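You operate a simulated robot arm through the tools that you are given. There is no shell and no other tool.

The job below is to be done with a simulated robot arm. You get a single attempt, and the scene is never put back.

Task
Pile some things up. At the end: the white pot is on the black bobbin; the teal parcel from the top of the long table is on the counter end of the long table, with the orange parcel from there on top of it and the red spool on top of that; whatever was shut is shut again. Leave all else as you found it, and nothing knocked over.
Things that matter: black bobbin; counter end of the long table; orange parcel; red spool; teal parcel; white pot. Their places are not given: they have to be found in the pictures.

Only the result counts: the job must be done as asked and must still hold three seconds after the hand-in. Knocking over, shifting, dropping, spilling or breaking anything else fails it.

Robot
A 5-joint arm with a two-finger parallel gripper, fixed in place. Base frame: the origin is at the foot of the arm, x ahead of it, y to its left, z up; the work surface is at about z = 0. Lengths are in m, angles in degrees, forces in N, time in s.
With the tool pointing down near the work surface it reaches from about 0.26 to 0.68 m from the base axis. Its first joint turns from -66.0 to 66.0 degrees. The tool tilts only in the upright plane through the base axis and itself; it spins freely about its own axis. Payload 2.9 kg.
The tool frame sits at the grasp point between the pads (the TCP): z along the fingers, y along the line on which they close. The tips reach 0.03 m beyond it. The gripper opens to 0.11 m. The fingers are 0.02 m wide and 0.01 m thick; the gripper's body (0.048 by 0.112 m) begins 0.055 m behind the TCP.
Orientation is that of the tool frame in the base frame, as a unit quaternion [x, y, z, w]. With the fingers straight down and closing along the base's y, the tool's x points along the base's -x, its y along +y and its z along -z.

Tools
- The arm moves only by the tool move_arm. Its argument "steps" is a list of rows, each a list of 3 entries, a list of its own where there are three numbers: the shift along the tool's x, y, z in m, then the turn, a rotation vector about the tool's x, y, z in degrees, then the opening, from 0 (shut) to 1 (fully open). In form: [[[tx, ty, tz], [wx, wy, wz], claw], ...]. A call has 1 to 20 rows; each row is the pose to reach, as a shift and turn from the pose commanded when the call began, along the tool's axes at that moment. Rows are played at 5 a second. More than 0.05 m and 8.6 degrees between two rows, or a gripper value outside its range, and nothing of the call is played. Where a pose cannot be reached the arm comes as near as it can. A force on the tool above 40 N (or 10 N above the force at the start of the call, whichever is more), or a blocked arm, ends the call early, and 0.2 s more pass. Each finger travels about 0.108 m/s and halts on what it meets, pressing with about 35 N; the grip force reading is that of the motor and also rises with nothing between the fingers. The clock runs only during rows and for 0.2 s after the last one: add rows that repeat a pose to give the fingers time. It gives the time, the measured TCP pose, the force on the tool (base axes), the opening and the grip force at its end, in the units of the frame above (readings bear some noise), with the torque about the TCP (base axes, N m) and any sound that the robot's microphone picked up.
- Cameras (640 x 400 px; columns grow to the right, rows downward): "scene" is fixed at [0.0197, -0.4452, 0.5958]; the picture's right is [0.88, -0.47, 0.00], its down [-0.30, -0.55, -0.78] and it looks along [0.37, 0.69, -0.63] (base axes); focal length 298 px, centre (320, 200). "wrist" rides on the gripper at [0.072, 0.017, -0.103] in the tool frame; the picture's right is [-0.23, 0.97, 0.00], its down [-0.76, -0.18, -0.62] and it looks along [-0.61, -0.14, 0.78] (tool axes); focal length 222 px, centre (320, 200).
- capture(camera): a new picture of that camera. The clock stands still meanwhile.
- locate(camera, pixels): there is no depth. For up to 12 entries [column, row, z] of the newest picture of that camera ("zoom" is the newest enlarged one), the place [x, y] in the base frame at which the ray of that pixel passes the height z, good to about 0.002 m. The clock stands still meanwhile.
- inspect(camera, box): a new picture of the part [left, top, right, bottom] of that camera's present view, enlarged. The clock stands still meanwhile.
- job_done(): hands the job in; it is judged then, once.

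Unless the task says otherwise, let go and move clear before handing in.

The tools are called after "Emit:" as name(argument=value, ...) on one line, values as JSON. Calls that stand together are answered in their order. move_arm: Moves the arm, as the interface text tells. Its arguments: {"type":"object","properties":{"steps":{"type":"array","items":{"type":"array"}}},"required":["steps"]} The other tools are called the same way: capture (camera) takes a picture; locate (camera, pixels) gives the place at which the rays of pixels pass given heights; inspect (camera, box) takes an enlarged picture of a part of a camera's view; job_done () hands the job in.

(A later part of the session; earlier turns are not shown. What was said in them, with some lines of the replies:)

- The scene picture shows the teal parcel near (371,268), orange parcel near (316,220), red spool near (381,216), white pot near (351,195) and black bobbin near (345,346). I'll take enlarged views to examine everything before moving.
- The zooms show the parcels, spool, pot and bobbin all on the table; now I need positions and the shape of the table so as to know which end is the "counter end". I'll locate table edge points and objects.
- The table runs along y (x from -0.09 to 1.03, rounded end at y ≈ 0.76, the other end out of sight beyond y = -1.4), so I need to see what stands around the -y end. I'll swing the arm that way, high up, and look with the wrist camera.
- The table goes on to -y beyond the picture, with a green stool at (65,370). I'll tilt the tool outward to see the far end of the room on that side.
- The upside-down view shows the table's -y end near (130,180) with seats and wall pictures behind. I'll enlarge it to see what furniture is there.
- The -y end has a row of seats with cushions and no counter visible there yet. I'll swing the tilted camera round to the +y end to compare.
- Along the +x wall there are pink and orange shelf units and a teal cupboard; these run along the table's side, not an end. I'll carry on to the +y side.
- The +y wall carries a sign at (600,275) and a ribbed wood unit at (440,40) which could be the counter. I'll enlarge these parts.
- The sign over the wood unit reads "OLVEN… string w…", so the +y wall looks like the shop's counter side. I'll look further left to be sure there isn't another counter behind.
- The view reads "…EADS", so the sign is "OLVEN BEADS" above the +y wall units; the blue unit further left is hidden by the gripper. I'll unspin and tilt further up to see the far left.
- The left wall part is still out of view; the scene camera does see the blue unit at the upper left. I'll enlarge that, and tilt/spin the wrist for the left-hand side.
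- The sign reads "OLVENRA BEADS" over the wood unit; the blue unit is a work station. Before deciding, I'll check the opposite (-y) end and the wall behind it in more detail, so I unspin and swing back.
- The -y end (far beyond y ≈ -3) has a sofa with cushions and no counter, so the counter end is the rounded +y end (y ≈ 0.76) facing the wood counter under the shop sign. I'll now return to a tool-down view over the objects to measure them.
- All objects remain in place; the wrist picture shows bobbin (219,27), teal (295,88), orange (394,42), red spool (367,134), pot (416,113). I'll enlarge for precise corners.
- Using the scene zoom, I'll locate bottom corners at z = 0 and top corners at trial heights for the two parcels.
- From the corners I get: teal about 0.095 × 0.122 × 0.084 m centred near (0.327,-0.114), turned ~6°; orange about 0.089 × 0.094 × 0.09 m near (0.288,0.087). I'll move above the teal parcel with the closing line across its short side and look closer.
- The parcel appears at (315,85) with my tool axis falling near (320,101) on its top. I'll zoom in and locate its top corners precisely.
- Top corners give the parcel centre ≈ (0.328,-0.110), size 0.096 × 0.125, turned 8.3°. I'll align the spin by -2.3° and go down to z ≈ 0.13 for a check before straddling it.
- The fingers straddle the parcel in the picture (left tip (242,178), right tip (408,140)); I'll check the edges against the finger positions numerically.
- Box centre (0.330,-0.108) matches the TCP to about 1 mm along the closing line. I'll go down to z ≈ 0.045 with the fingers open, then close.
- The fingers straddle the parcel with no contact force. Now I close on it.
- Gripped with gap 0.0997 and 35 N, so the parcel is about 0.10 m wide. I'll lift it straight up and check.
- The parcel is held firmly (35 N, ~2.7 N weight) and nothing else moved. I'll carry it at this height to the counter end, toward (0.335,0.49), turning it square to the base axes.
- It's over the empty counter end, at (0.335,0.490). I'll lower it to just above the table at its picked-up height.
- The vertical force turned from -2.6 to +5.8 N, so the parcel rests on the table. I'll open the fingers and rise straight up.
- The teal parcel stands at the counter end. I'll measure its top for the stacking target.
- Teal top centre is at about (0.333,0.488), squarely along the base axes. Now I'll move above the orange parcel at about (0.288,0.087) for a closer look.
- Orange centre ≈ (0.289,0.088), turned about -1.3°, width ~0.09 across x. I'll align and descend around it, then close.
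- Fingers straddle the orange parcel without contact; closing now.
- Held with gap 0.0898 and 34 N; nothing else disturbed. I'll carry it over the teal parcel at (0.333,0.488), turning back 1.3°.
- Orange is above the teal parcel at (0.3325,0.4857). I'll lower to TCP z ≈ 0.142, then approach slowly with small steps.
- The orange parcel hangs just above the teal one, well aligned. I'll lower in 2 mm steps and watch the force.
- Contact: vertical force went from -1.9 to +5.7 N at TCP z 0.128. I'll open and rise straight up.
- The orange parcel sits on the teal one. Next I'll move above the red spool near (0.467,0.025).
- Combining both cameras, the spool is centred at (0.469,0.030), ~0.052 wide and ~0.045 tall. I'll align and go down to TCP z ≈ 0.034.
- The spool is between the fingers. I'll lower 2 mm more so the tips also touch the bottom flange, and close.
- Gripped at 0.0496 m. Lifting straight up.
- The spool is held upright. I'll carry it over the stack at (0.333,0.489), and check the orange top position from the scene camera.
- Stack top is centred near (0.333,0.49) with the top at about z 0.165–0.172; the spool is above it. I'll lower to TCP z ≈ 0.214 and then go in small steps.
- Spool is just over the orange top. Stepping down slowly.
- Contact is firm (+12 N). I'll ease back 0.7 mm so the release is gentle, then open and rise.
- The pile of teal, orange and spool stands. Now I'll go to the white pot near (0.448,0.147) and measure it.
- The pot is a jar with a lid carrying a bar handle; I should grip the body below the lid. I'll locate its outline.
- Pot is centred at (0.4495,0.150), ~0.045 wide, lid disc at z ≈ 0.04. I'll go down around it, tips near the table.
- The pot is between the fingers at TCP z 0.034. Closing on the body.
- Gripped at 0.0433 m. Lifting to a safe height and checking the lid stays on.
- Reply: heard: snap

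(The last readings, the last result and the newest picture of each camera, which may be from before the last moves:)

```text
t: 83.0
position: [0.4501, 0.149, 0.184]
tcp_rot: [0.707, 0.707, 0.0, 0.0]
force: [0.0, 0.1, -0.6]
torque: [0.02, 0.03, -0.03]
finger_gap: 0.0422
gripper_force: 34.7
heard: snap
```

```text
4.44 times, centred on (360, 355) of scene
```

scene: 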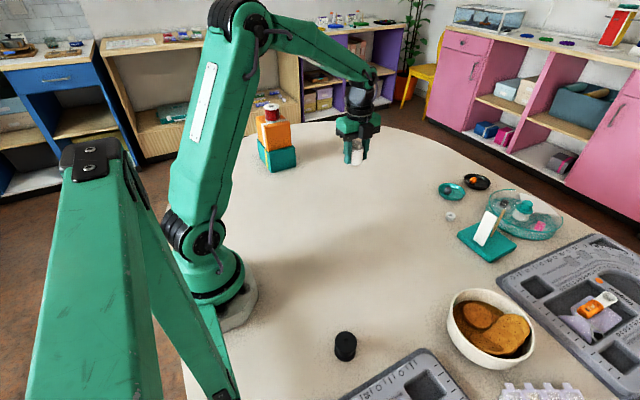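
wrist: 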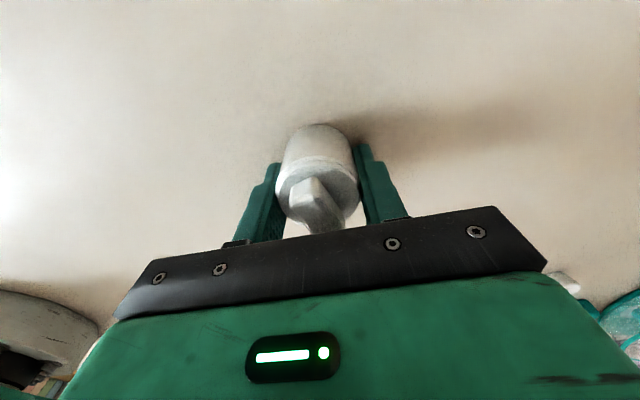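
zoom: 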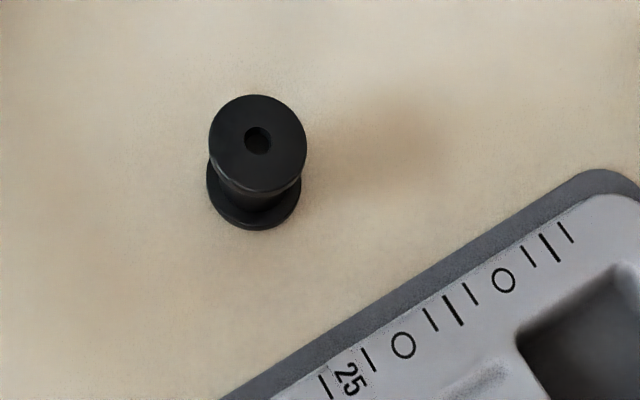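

A "snap" was heard during the lift and the gap shrank from 0.0433 to 0.0422, so I must check the pot closely. I'll enlarge it from both cameras.

Emit:
inspect(camera="scene", box=[325, 105, 395, 175])

Emit:
inspect(camera="wrist", box=[280, 110, 370, 240])

Emit:
inspect(camera="scene", box=[300, 160, 420, 240])

```text
5.71 times, centred on (360, 140) of scene
```

zoom: 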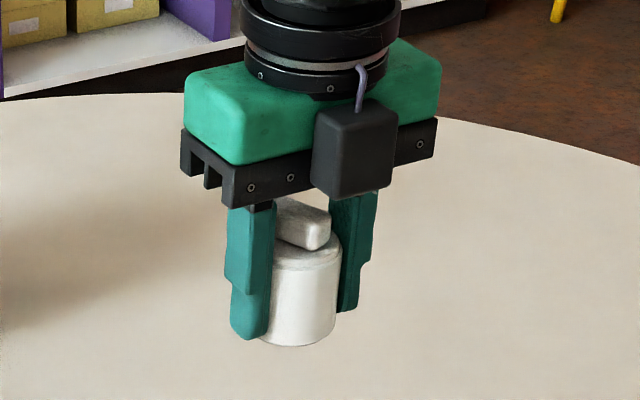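

```text
3.08 times, centred on (325, 175) of wrist
```

zoom: 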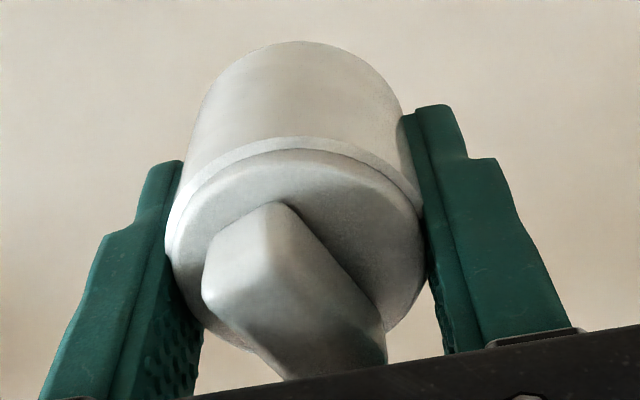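

```text
5.00 times, centred on (360, 200) of scene
```

zoom: 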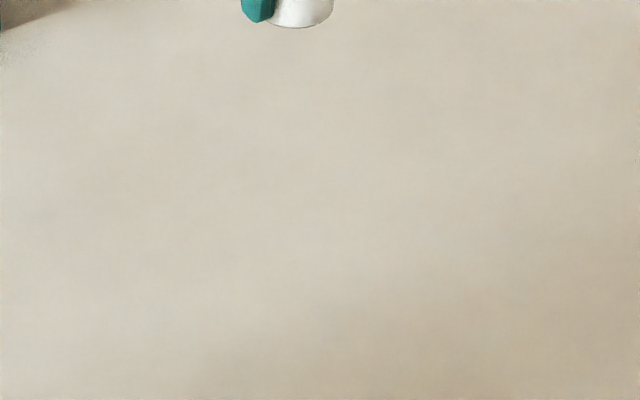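

Emit:
capture(camera="wrist")

Emit:
inspect(camera="scene", box=[340, 130, 375, 170])

```text
taken
```

wrist: 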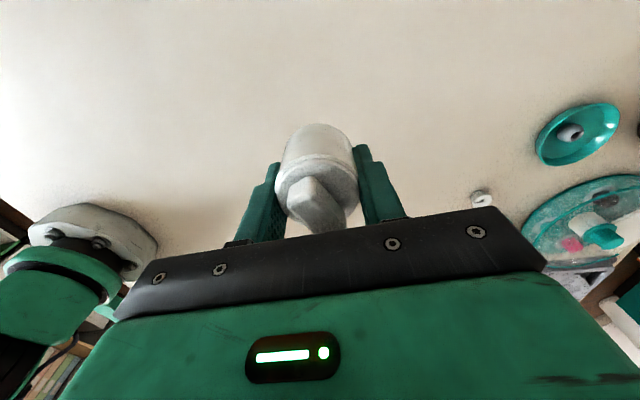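

```text
10.00 times, centred on (358, 150) of scene
```

zoom: 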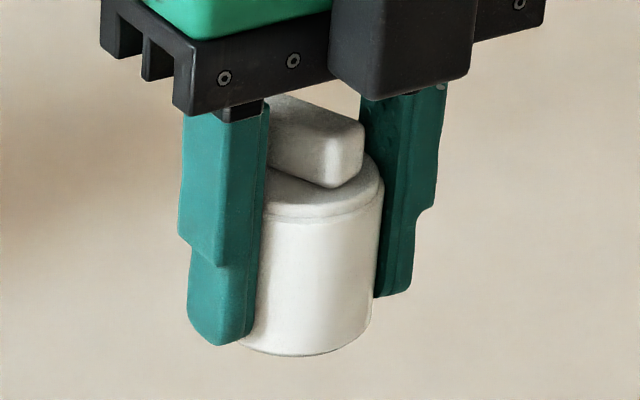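

The pot looks whole, lid on. I'll take one still reading to see whether the gap is stable and whether anything else is heard.

Emit:
move_arm(steps=[[[0, 0, 0], [0, 0, 0], 0.25], [[0, 0, 0], [0, 0, 0], 0.25]])

Emit:
inspect(camera="wrist", box=[270, 110, 370, 240])

```text
t: 83.6
position: [0.4504, 0.1492, 0.1839]
tcp_rot: [0.707, 0.707, 0.0, 0.0]
force: [0.0, 0.8, -0.9]
torque: [-0.01, 0.0, 0.0]
finger_gap: 0.0421
gripper_force: 35.1
```

```text
3.08 times, centred on (320, 175) of wrist
```

zoom: 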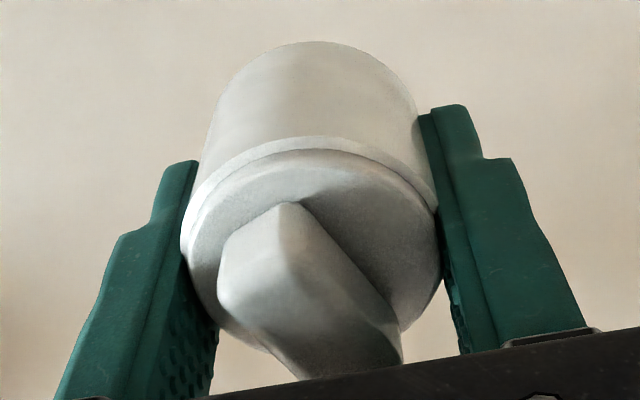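

The handle bar looks turned by ~15–20° compared with before, so I want an unobstructed look at the lid. First I'll locate the bobbin, then carry the pot nearer the scene camera with the fingers turned sideways.

Emit:
inspect(camera="scene", box=[310, 310, 390, 380])

Emit:
locate(camera="scene", pixels=[[345, 341, 0.03], [345, 341, 0.04]])

```text
5.71 times, centred on (350, 345) of scene
```

zoom: 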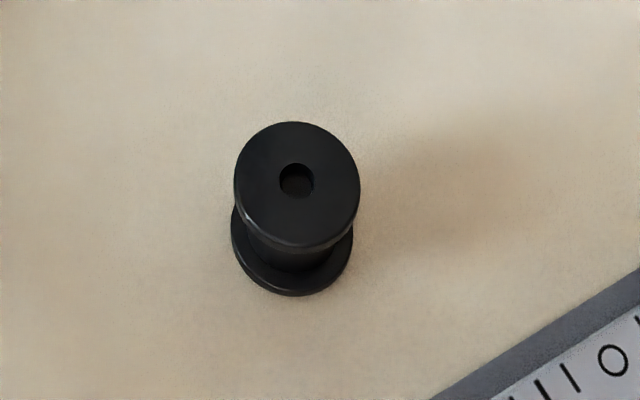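

```text
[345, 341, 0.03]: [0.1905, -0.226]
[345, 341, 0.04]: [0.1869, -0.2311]
```

Emit:
locate(camera="zoom", pixels=[[297, 183, 0.03], [297, 183, 0.035], [297, 183, 0.04], [234, 185, 0.035], [361, 185, 0.035], [297, 122, 0.035], [297, 244, 0.035], [293, 296, 0.0], [231, 240, 0.003], [353, 240, 0.003], [293, 237, 0.003], [293, 237, 0.0]])

```text
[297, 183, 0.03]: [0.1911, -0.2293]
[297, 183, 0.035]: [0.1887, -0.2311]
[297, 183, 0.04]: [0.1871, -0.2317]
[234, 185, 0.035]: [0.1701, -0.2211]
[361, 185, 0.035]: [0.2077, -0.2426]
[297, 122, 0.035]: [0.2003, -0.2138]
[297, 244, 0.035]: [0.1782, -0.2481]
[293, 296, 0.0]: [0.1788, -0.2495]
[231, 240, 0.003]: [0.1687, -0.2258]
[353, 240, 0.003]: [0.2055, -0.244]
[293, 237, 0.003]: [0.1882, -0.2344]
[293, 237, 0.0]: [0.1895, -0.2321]
```

The bobbin stands near (0.188,-0.232), about 0.043 wide and ~0.037 tall. I'll bring the pot closer to the scene camera with fingers turned sideways to inspect the lid.

Emit:
move_arm(steps=[[[-0.0332, -0.025, -0.011], [0, 0, 5.9], 0.25], [[-0.0663, -0.05, -0.022], [0, 0, 11.8], 0.25], [[-0.0995, -0.075, -0.033], [0, 0, 17.7], 0.25], [[-0.1327, -0.1, -0.044], [0, 0, 23.5], 0.25], [[-0.1658, -0.125, -0.055], [0, 0, 29.4], 0.25], [[-0.199, -0.15, -0.066], [0, 0, 35.3], 0.25], [[-0.199, -0.15, -0.066], [0, 0, 35.3], 0.25]])

Emit:
capture(camera="scene")

Emit:
inspect(camera="scene", box=[350, 150, 420, 230])

```text
t: 85.2
position: [0.2992, -0.051, 0.2497]
tcp_rot: [0.889, 0.458, 0.0, -0.001]
force: [-0.6, 0.2, -1.3]
torque: [0.0, 0.01, -0.01]
finger_gap: 0.0421
gripper_force: 34.8
```

```text
taken
```

scene: 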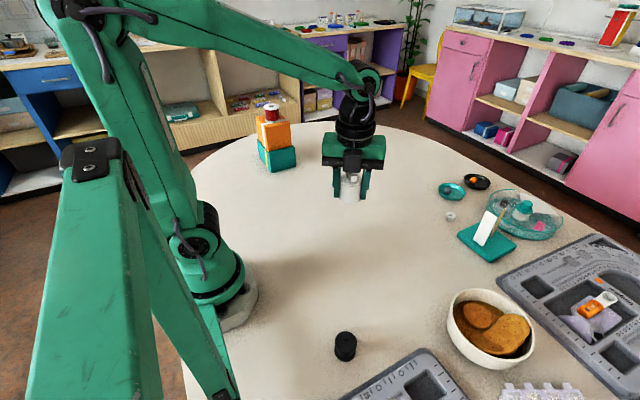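

```text
5.00 times, centred on (385, 190) of scene
```

zoom: 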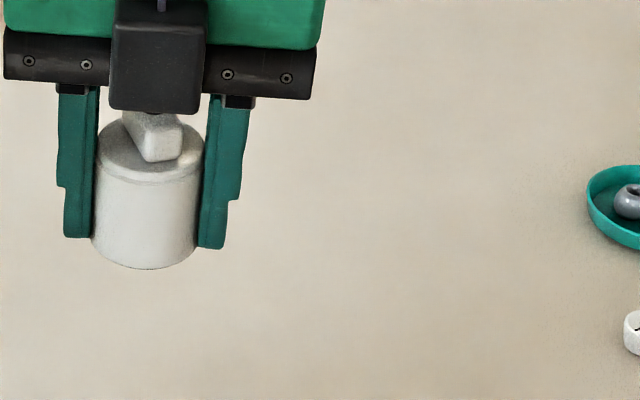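

Emit:
inspect(camera="scene", box=[332, 165, 372, 210])

Emit:
inspect(camera="wrist", box=[270, 110, 370, 240])

```text
8.89 times, centred on (352, 188) of scene
```

zoom: 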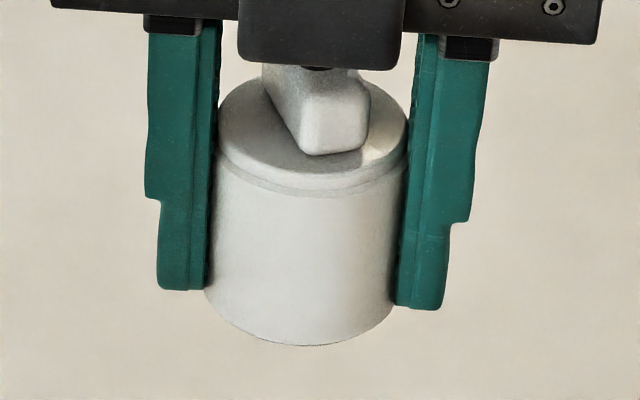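

```text
3.08 times, centred on (320, 175) of wrist
```

zoom: 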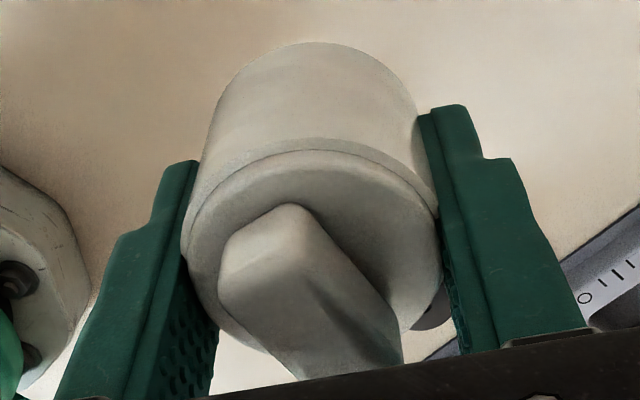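

The lid looks fully seated with the same thin seam as before, and the grip is stable. I'll carry the pot to a spot just outside the bobbin with the camera on the inner side, so that the bobbin can be measured from the wrist.

Emit:
move_arm(steps=[[[-0.026, 0.0101, 0.004], [0, 0, -8.26], 0.25], [[-0.0519, 0.0202, 0.009], [0, 0, -16.5], 0.25], [[-0.0779, 0.0302, 0.018], [0, 0, -24.8], 0.25], [[-0.1038, 0.0403, 0.027], [0, 0, -33], 0.25], [[-0.1298, 0.0504, 0.036], [0, 0, -41.3], 0.25], [[-0.1557, 0.0605, 0.045], [0, 0, -49.5], 0.25], [[-0.1817, 0.0705, 0.054], [0, 0, -57.8], 0.25], [[-0.2076, 0.0806, 0.064], [0, 0, -66], 0.25], [[-0.2336, 0.0907, 0.075], [0, 0, -74.3], 0.25], [[-0.2336, 0.0907, 0.08], [0, 0, -74.3], 0.25]])

Emit:
capture(camera="wrist")

Emit:
capture(camera="scene")

```text
t: 87.4
position: [0.2392, -0.2946, 0.1693]
tcp_rot: [0.431, 0.903, 0.0, 0.0]
force: [-0.1, -0.6, -1.0]
torque: [0.03, 0.02, 0.04]
finger_gap: 0.0424
gripper_force: 34.5
```

```text
taken
```

wrist: 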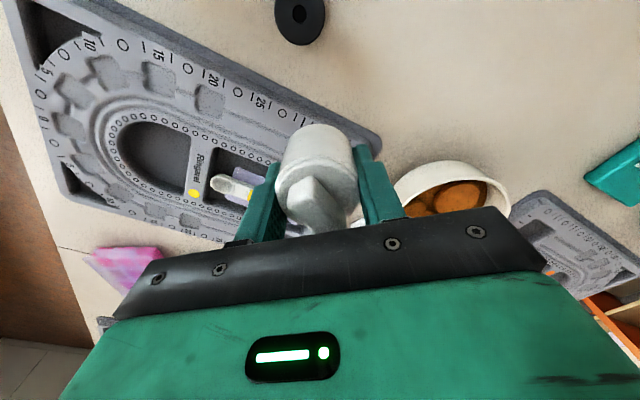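

```text
taken
```

scene: 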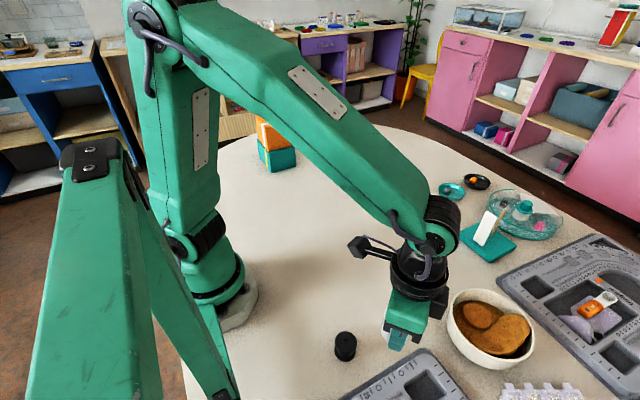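

The bobbin is partly cut at the top edge (300,13). I'll move 2.5 cm further outward so it's fully visible.

Emit:
move_arm(steps=[[[-0.0125, 0, 0], [0, 0, 0], 0.25], [[-0.025, 0, 0], [0, 0, 0], 0.25], [[-0.025, 0, 0], [0, 0, 0], 0.25]])

Emit:
inspect(camera="wrist", box=[240, 0, 360, 80])

```text
t: 88.2
position: [0.2543, -0.3138, 0.1693]
tcp_rot: [0.43, 0.903, 0.0, 0.0]
force: [-0.1, -0.3, -1.0]
torque: [0.01, -0.02, 0.01]
finger_gap: 0.0422
gripper_force: 35.4
```

```text
5.00 times, centred on (300, 40) of wrist
```

zoom: 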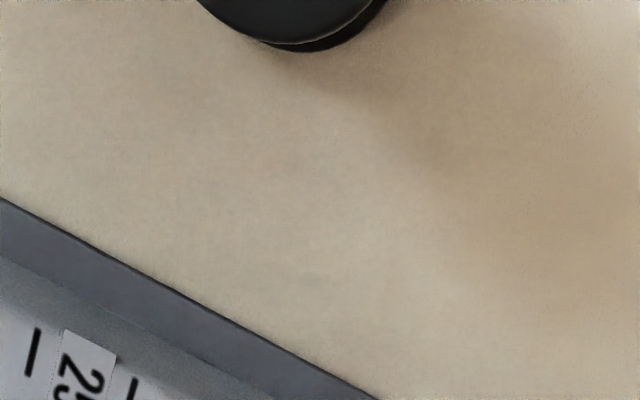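

That moved the wrong way; I'll move inward by 4.5 cm instead.

Emit:
move_arm(steps=[[[0.015, 0, 0], [0, 0, 0], 0.25], [[0.03, 0, 0], [0, 0, 0], 0.25], [[0.045, 0, 0], [0, 0, 0], 0.25], [[0.045, 0, 0], [0, 0, 0], 0.25]])

Emit:
inspect(camera="wrist", box=[240, 0, 400, 140])

```text
t: 89.2
position: [0.2249, -0.2796, 0.17]
tcp_rot: [0.431, 0.903, 0.0, 0.0]
force: [-0.5, 0.3, -0.5]
torque: [0.01, 0.02, 0.03]
finger_gap: 0.0421
gripper_force: 34.9
```

```text
2.86 times, centred on (320, 70) of wrist
```

zoom: 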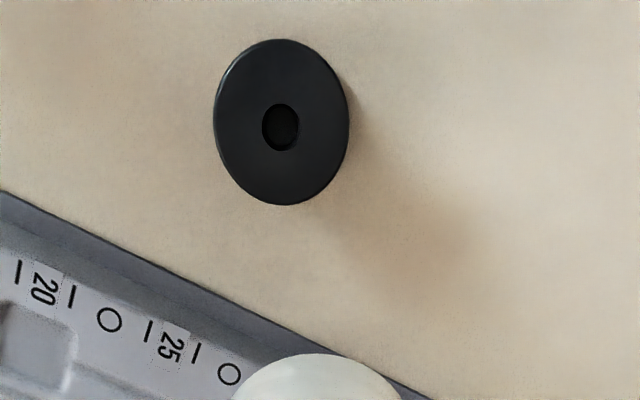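

The bobbin is now fully visible (hole at zoom (281,127)). Locating its top centre and rim.

Emit:
locate(camera="zoom", pixels=[[281, 127, 0.037], [214, 112, 0.037], [350, 128, 0.037], [286, 39, 0.037], [283, 205, 0.037], [281, 127, 0.032], [281, 127, 0.042], [281, 127, 0.037], [214, 112, 0.037], [350, 128, 0.037], [286, 39, 0.037], [283, 205, 0.037]])

```text
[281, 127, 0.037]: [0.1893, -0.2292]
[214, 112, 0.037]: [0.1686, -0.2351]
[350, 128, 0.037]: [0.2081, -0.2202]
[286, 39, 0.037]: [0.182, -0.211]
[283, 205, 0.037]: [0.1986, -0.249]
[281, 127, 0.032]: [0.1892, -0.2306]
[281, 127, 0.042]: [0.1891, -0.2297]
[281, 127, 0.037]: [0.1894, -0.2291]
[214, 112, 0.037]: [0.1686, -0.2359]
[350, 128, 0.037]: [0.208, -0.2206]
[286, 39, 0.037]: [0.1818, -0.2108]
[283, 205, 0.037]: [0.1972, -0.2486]
```

Bobbin top centre is (0.189,-0.230) with top at z ≈ 0.034–0.037. I'll move the pot over it and lower to about 1.5 cm above.

Emit:
move_arm(steps=[[[0.02, 0.0008, 0], [0, 0, 0], 0.25], [[0.04, 0.0016, 0], [0, 0, 0], 0.25], [[0.0593, 0.0023, 0], [0, 0, 0], 0.25], [[0.0593, 0.0023, 0.03], [0, 0, 0], 0.25], [[0.0593, 0.0023, 0.06], [0, 0, 0], 0.25], [[0.0593, 0.0023, 0.08], [0, 0, 0], 0.25], [[0.0593, 0.0023, 0.08], [0, 0, 0], 0.25]])

Emit:
capture(camera="wrist")

Emit:
inspect(camera="scene", box=[280, 270, 420, 400])

```text
t: 90.8
position: [0.1899, -0.2325, 0.0911]
tcp_rot: [0.431, 0.902, 0.0, 0.001]
force: [0.2, -0.1, -1.7]
torque: [0.01, 0.0, 0.03]
finger_gap: 0.0422
gripper_force: 35.3
```

```text
taken
```

wrist: 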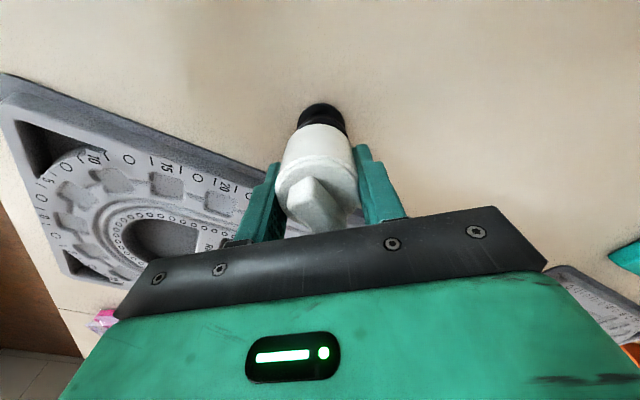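

```text
3.08 times, centred on (350, 335) of scene
```

zoom: 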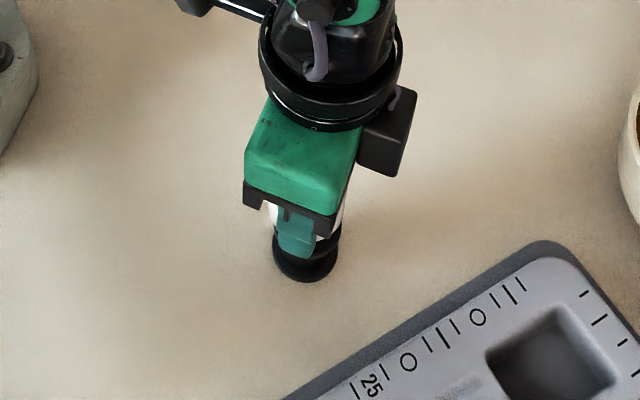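

Emit:
inspect(camera="wrist", box=[260, 80, 380, 190])

```text
3.64 times, centred on (320, 135) of wrist
```

zoom: 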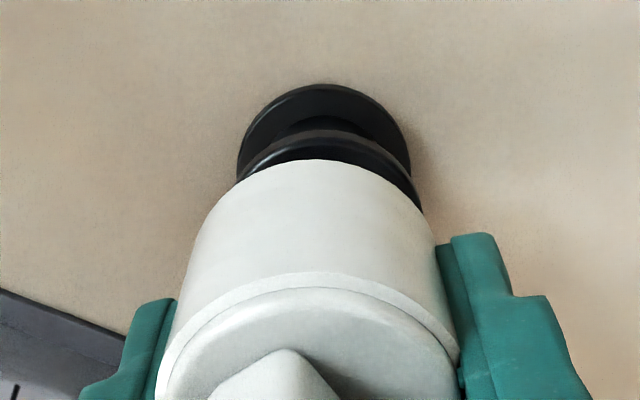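

Pot and bobbin axes agree to within ~1.5 mm. I'll lower to z ≈ 0.076 then step down slowly.

Emit:
move_arm(steps=[[[-0.001, 0.001, 0.006], [0, 0, 0], 0.25], [[-0.001, 0.001, 0.012], [0, 0, 0], 0.25], [[-0.001, 0.001, 0.015], [0, 0, 0], 0.25], [[-0.001, 0.001, 0.015], [0, 0, 0], 0.25]])

Emit:
inspect(camera="wrist", box=[260, 80, 380, 190])

```text
t: 91.8
position: [0.1917, -0.2312, 0.0753]
tcp_rot: [0.43, 0.903, 0.0, 0.0]
force: [1.1, 0.3, -0.9]
torque: [0.04, 0.01, -0.01]
finger_gap: 0.0421
gripper_force: 34.9
```

```text
3.64 times, centred on (320, 135) of wrist
```

zoom: 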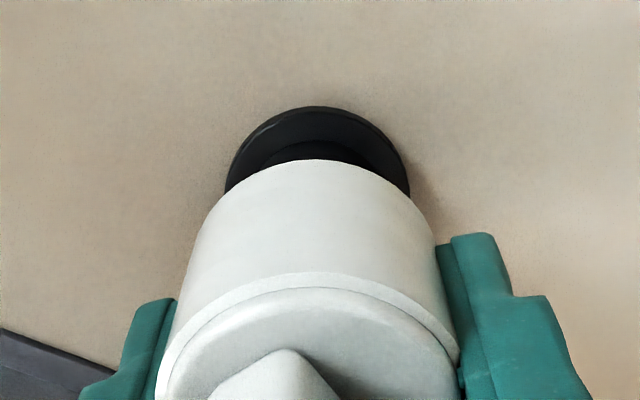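

Emit:
move_arm(steps=[[[-0.001, 0, 0.001], [0, 0, 0], 0.25], [[-0.001, 0, 0.003], [0, 0, 0], 0.25], [[-0.001, 0, 0.003], [0, 0, 0], 0.25]])

```text
t: 92.6
position: [0.1933, -0.2322, 0.0724]
tcp_rot: [0.43, 0.903, 0.001, -0.001]
force: [-0.1, 0.1, 3.0]
torque: [0.01, 0.02, 0.01]
finger_gap: 0.042
gripper_force: 35.0
```

Vertical force has risen from -0.9 to +3.0 N, so contact has begun at z 0.0724. One more half millimetre to confirm.

Emit:
move_arm(steps=[[[0, 0, 0.0005], [0, 0, 0], 0.25], [[0, 0, 0.0005], [0, 0, 0], 0.25]])

Emit:
inspect(camera="wrist", box=[260, 80, 380, 190])

Emit:
inspect(camera="scene", box=[300, 290, 400, 390])

```text
t: 93.2
position: [0.1927, -0.2328, 0.0714]
tcp_rot: [0.43, 0.903, 0.0, -0.001]
force: [-2.3, 1.5, 14.5]
torque: [0.12, 0.2, 0.04]
finger_gap: 0.0422
gripper_force: 35.1
```

```text
3.64 times, centred on (320, 135) of wrist
```

zoom: 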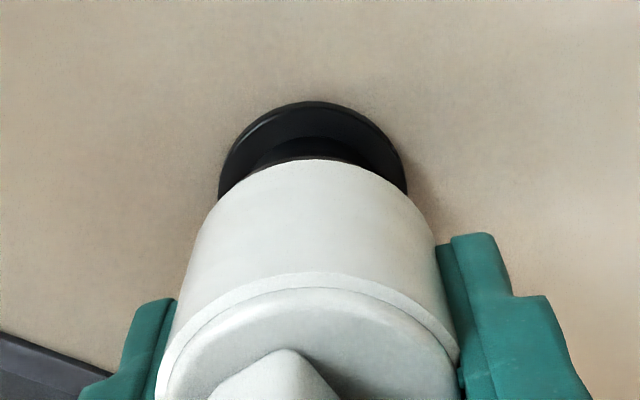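

```text
4.00 times, centred on (350, 340) of scene
```

zoom: 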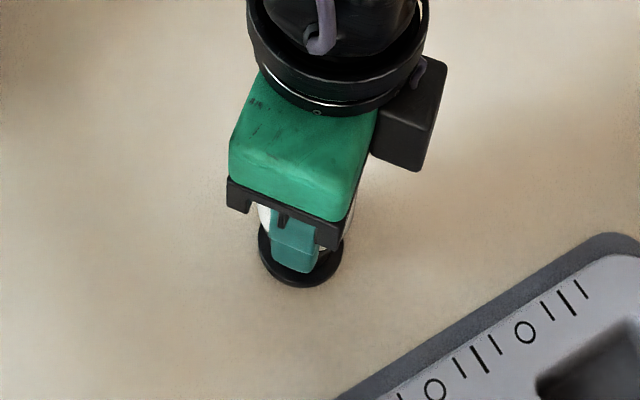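

The pot rests on the bobbin (14.5 N), axes aligned in the picture (both apexes near column 315). I'll ease back slightly, then open just a bit and see.

Emit:
move_arm(steps=[[[0, 0, -0.001], [0, 0, 0], 0.25], [[0, 0, -0.001], [0, 0, 0], 0.25]])

```text
t: 93.8
position: [0.1936, -0.233, 0.073]
tcp_rot: [0.431, 0.902, -0.001, 0.0]
force: [0.8, -1.1, 0.5]
torque: [-0.07, -0.01, -0.02]
finger_gap: 0.0419
gripper_force: 35.0
```

Force is now near zero with the pot just seated. Opening gently.

Emit:
move_arm(steps=[[[0, 0, 0], [0, 0, 0], 0.4], [[0, 0, 0], [0, 0, 0], 0.45], [[0, 0, 0], [0, 0, 0], 0.55], [[0, 0, 0], [0, 0, 0], 0.65], [[0, 0, 0], [0, 0, 0], 0.65]])

Emit:
inspect(camera="wrist", box=[230, 80, 410, 240])

```text
t: 95.0
position: [0.1934, -0.2322, 0.0727]
tcp_rot: [0.43, 0.903, -0.001, 0.0]
force: [-0.1, 0.4, -0.2]
torque: [-0.01, -0.01, 0.01]
finger_gap: 0.0714
gripper_force: 0.0
heard: snap
```

```text
2.50 times, centred on (320, 160) of wrist
```

zoom: 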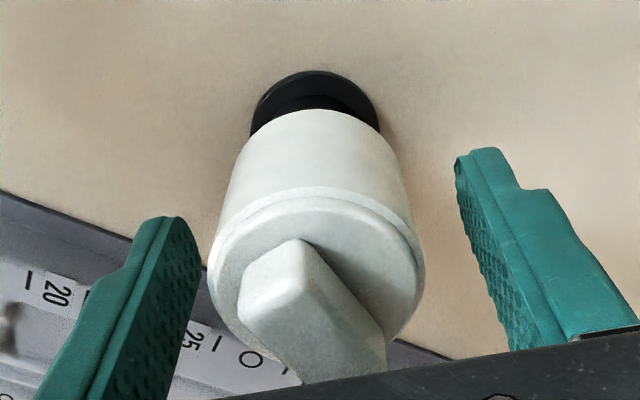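

Another "snap" on release (one at lift, one at release) — consistent with a lid catch that flexed under the squeeze and closed again. The pot stands on the bobbin; I'll rise straight up and examine the lid from above.

Emit:
move_arm(steps=[[[0, 0, -0.01], [0, 0, 0], 0.65], [[0, 0, -0.03], [0, 0, 0], 0.65], [[0, 0, -0.06], [0, 0, 0], 0.65], [[0, 0, -0.1], [0, 0, 0], 0.65], [[0, 0, -0.131], [0, 0, 0], 0.65], [[0, 0, -0.131], [0, 0, 0], 0.65]])

Emit:
capture(camera="wrist")

Emit:
inspect(camera="wrist", box=[260, 50, 380, 150])

Emit:
inspect(camera="scene", box=[315, 310, 375, 370])

```text
t: 96.4
position: [0.1907, -0.2314, 0.2034]
tcp_rot: [0.431, 0.903, 0.0, 0.0]
force: [-0.7, -0.9, -0.2]
torque: [0.01, 0.0, -0.01]
finger_gap: 0.0717
gripper_force: 0.3
```

```text
taken
```

wrist: 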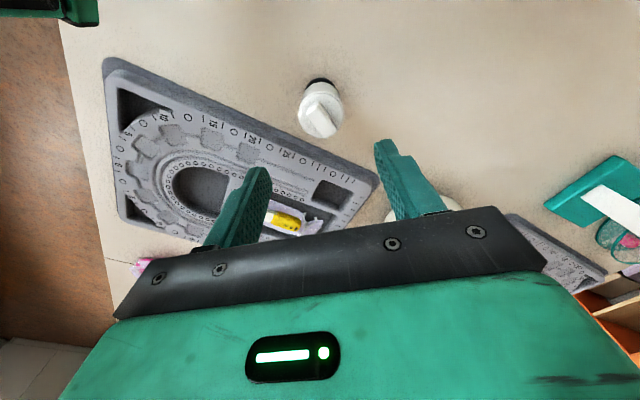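

```text
4.00 times, centred on (320, 100) of wrist
```

zoom: 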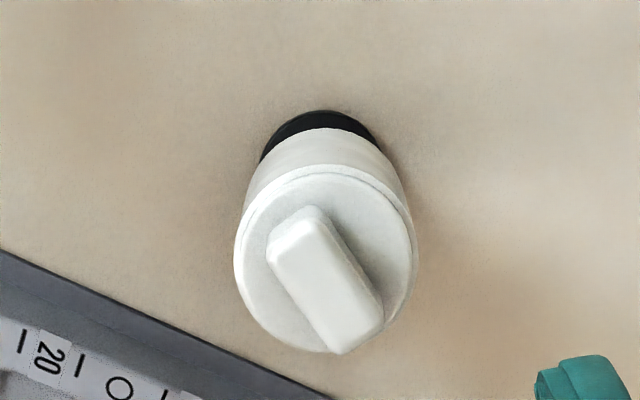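

```text
6.67 times, centred on (345, 340) of scene
```

zoom: 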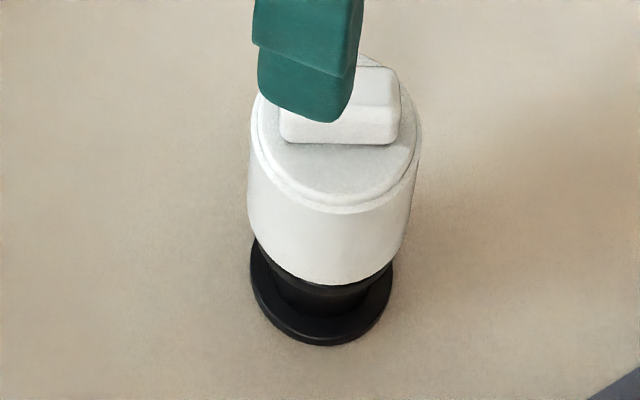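

The pot stands upright on the bobbin with its lid seated evenly all round. I'll raise the arm and move it clear so both piles can be checked from the scene camera.

Emit:
move_arm(steps=[[[0, 0, -0.04], [0, 0, 0], 0.65], [[0, 0, -0.08], [0, 0, 0], 0.65], [[0, 0, -0.12], [0, 0, 0], 0.65], [[0.001, 0.04, -0.15], [0, 0, 0], 0.65], [[0.002, 0.08, -0.157], [0, 0, 0], 0.65], [[0.003, 0.12, -0.157], [0, 0, 0], 0.65], [[0.005, 0.16, -0.157], [0, 0, 0], 0.65], [[0.006, 0.2, -0.157], [0, 0, 0], 0.65], [[0.007, 0.24, -0.157], [0, 0, 0], 0.65], [[0.008, 0.2765, -0.157], [0, 0, 0], 0.65]])

Emit:
capture(camera="scene")

Emit:
inspect(camera="scene", box=[315, 310, 375, 370])

Emit:
inspect(camera="scene", box=[230, 80, 330, 190])

```text
t: 98.6
position: [0.4014, -0.0496, 0.3594]
tcp_rot: [0.431, 0.902, 0.001, 0.001]
force: [-0.7, 0.0, -0.2]
torque: [-0.03, -0.01, 0.0]
finger_gap: 0.0715
gripper_force: 0.1
```

```text
taken
```

scene: 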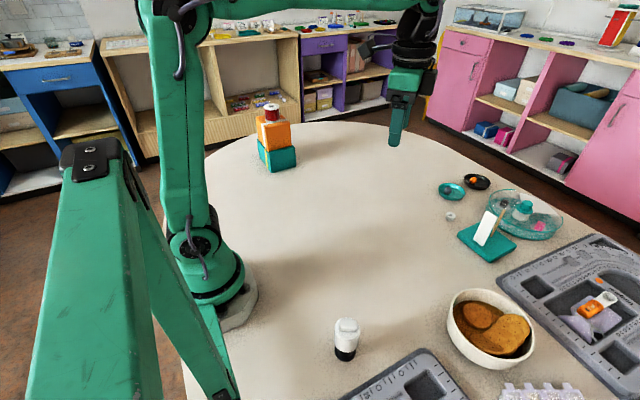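

```text
6.67 times, centred on (345, 340) of scene
```

zoom: 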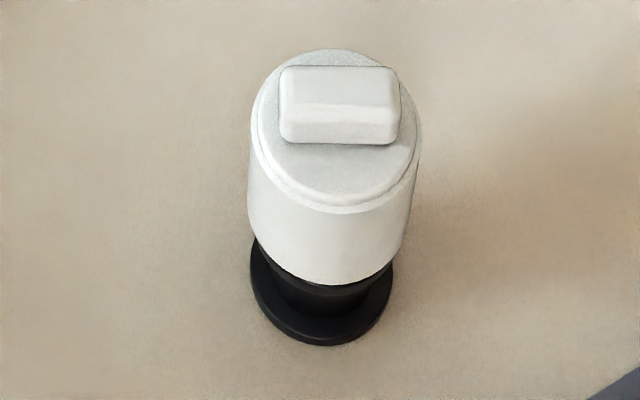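

```text
3.64 times, centred on (280, 135) of scene
```

zoom: 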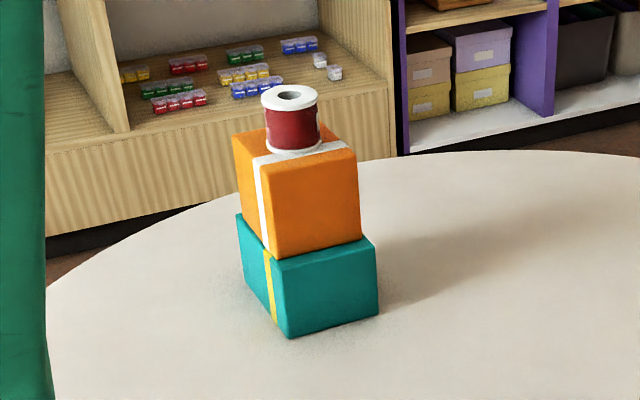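

Both piles stand: pot on bobbin at (345,338), and teal/orange/spool at (278,140). I'll do a last comparison of the rest of the table with the opening picture.

Emit:
inspect(camera="scene", box=[420, 150, 640, 400])

Emit:
inspect(camera="scene", box=[325, 310, 365, 350])

Emit:
move_arm(steps=[[[0, 0, 0], [0, 0, 0], 0.65], [[0, 0, 0], [0, 0, 0], 0.65], [[0, 0, 0], [0, 0, 0], 0.65], [[0, 0, 0], [0, 0, 0], 0.65], [[0, 0, 0], [0, 0, 0], 0.65]])

Emit:
capture(camera="scene")

```text
1.60 times, centred on (530, 275) of scene
```

zoom: 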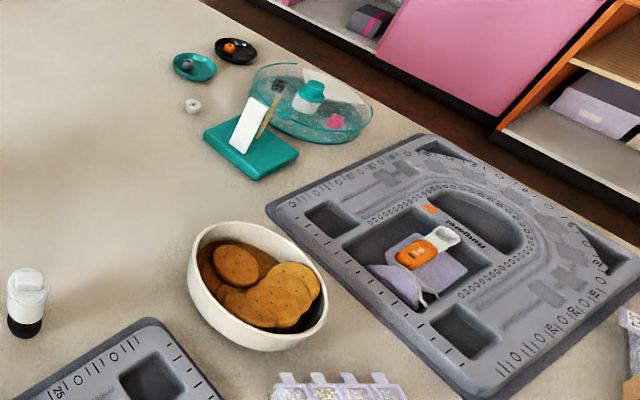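

```text
10.00 times, centred on (345, 330) of scene
```

zoom: 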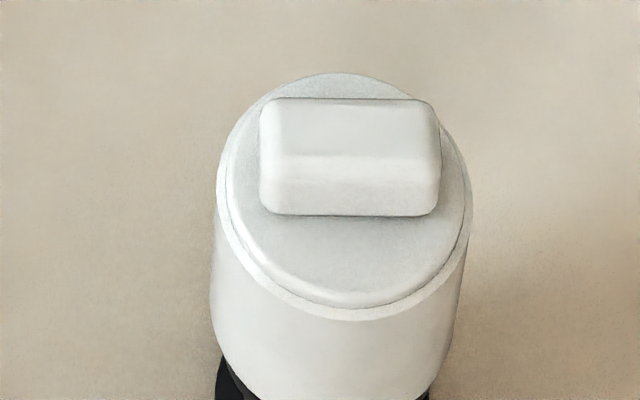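

```text
t: 99.8
position: [0.4024, -0.0497, 0.361]
tcp_rot: [0.431, 0.903, 0.0, 0.0]
force: [-0.5, -0.8, -0.7]
torque: [0.04, -0.02, -0.01]
finger_gap: 0.0715
gripper_force: 0.0
```

```text
taken
```

scene: 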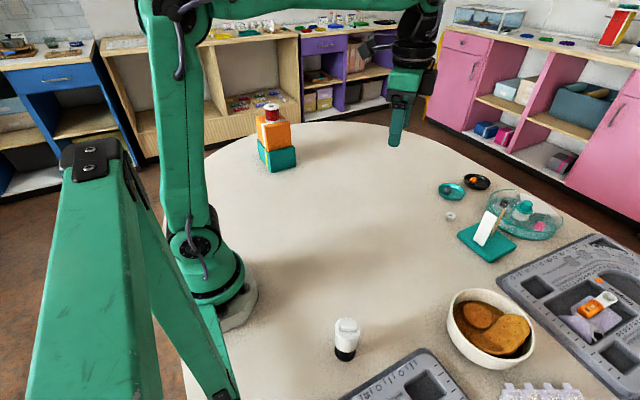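

The final pictures show everything in place: the pot is upright and lidded on the bobbin, and the teal, orange and spool pile is standing at the counter end. All other items look as they did at the start, and the arm is clear with open fingers. I don't know what caused the two snaps, but the lid looks seated as before, so I'm handing in.

Emit:
job_done()

```text
The job is handed in.
```

The job is handed in, and in the last pictures both piles were standing. One thing is unexplained: the microphone picked up a "snap" as I lifted the white pot and another as I released it.

- **Pot:** the white pot is upright on the black bobbin. Its lid looks seated in its rim with the same thin seam as before I picked it up. I could not tell what made the snaps, and I saw no crack or gap in the pot.
- **Pile:** the teal parcel is on the rounded end of the table, near (0.333, 0.488). The orange parcel sits on it, and the red spool on top of that.
- **Counter end:** I took this to be the rounded end facing the wood unit under the shop sign. The other end has a sofa and is out of the arm's reach.
- **Everything else:** the rest of the table looks the same as in the opening pictures. I opened no doors or drawers, and the arm is clear with its fingers open.
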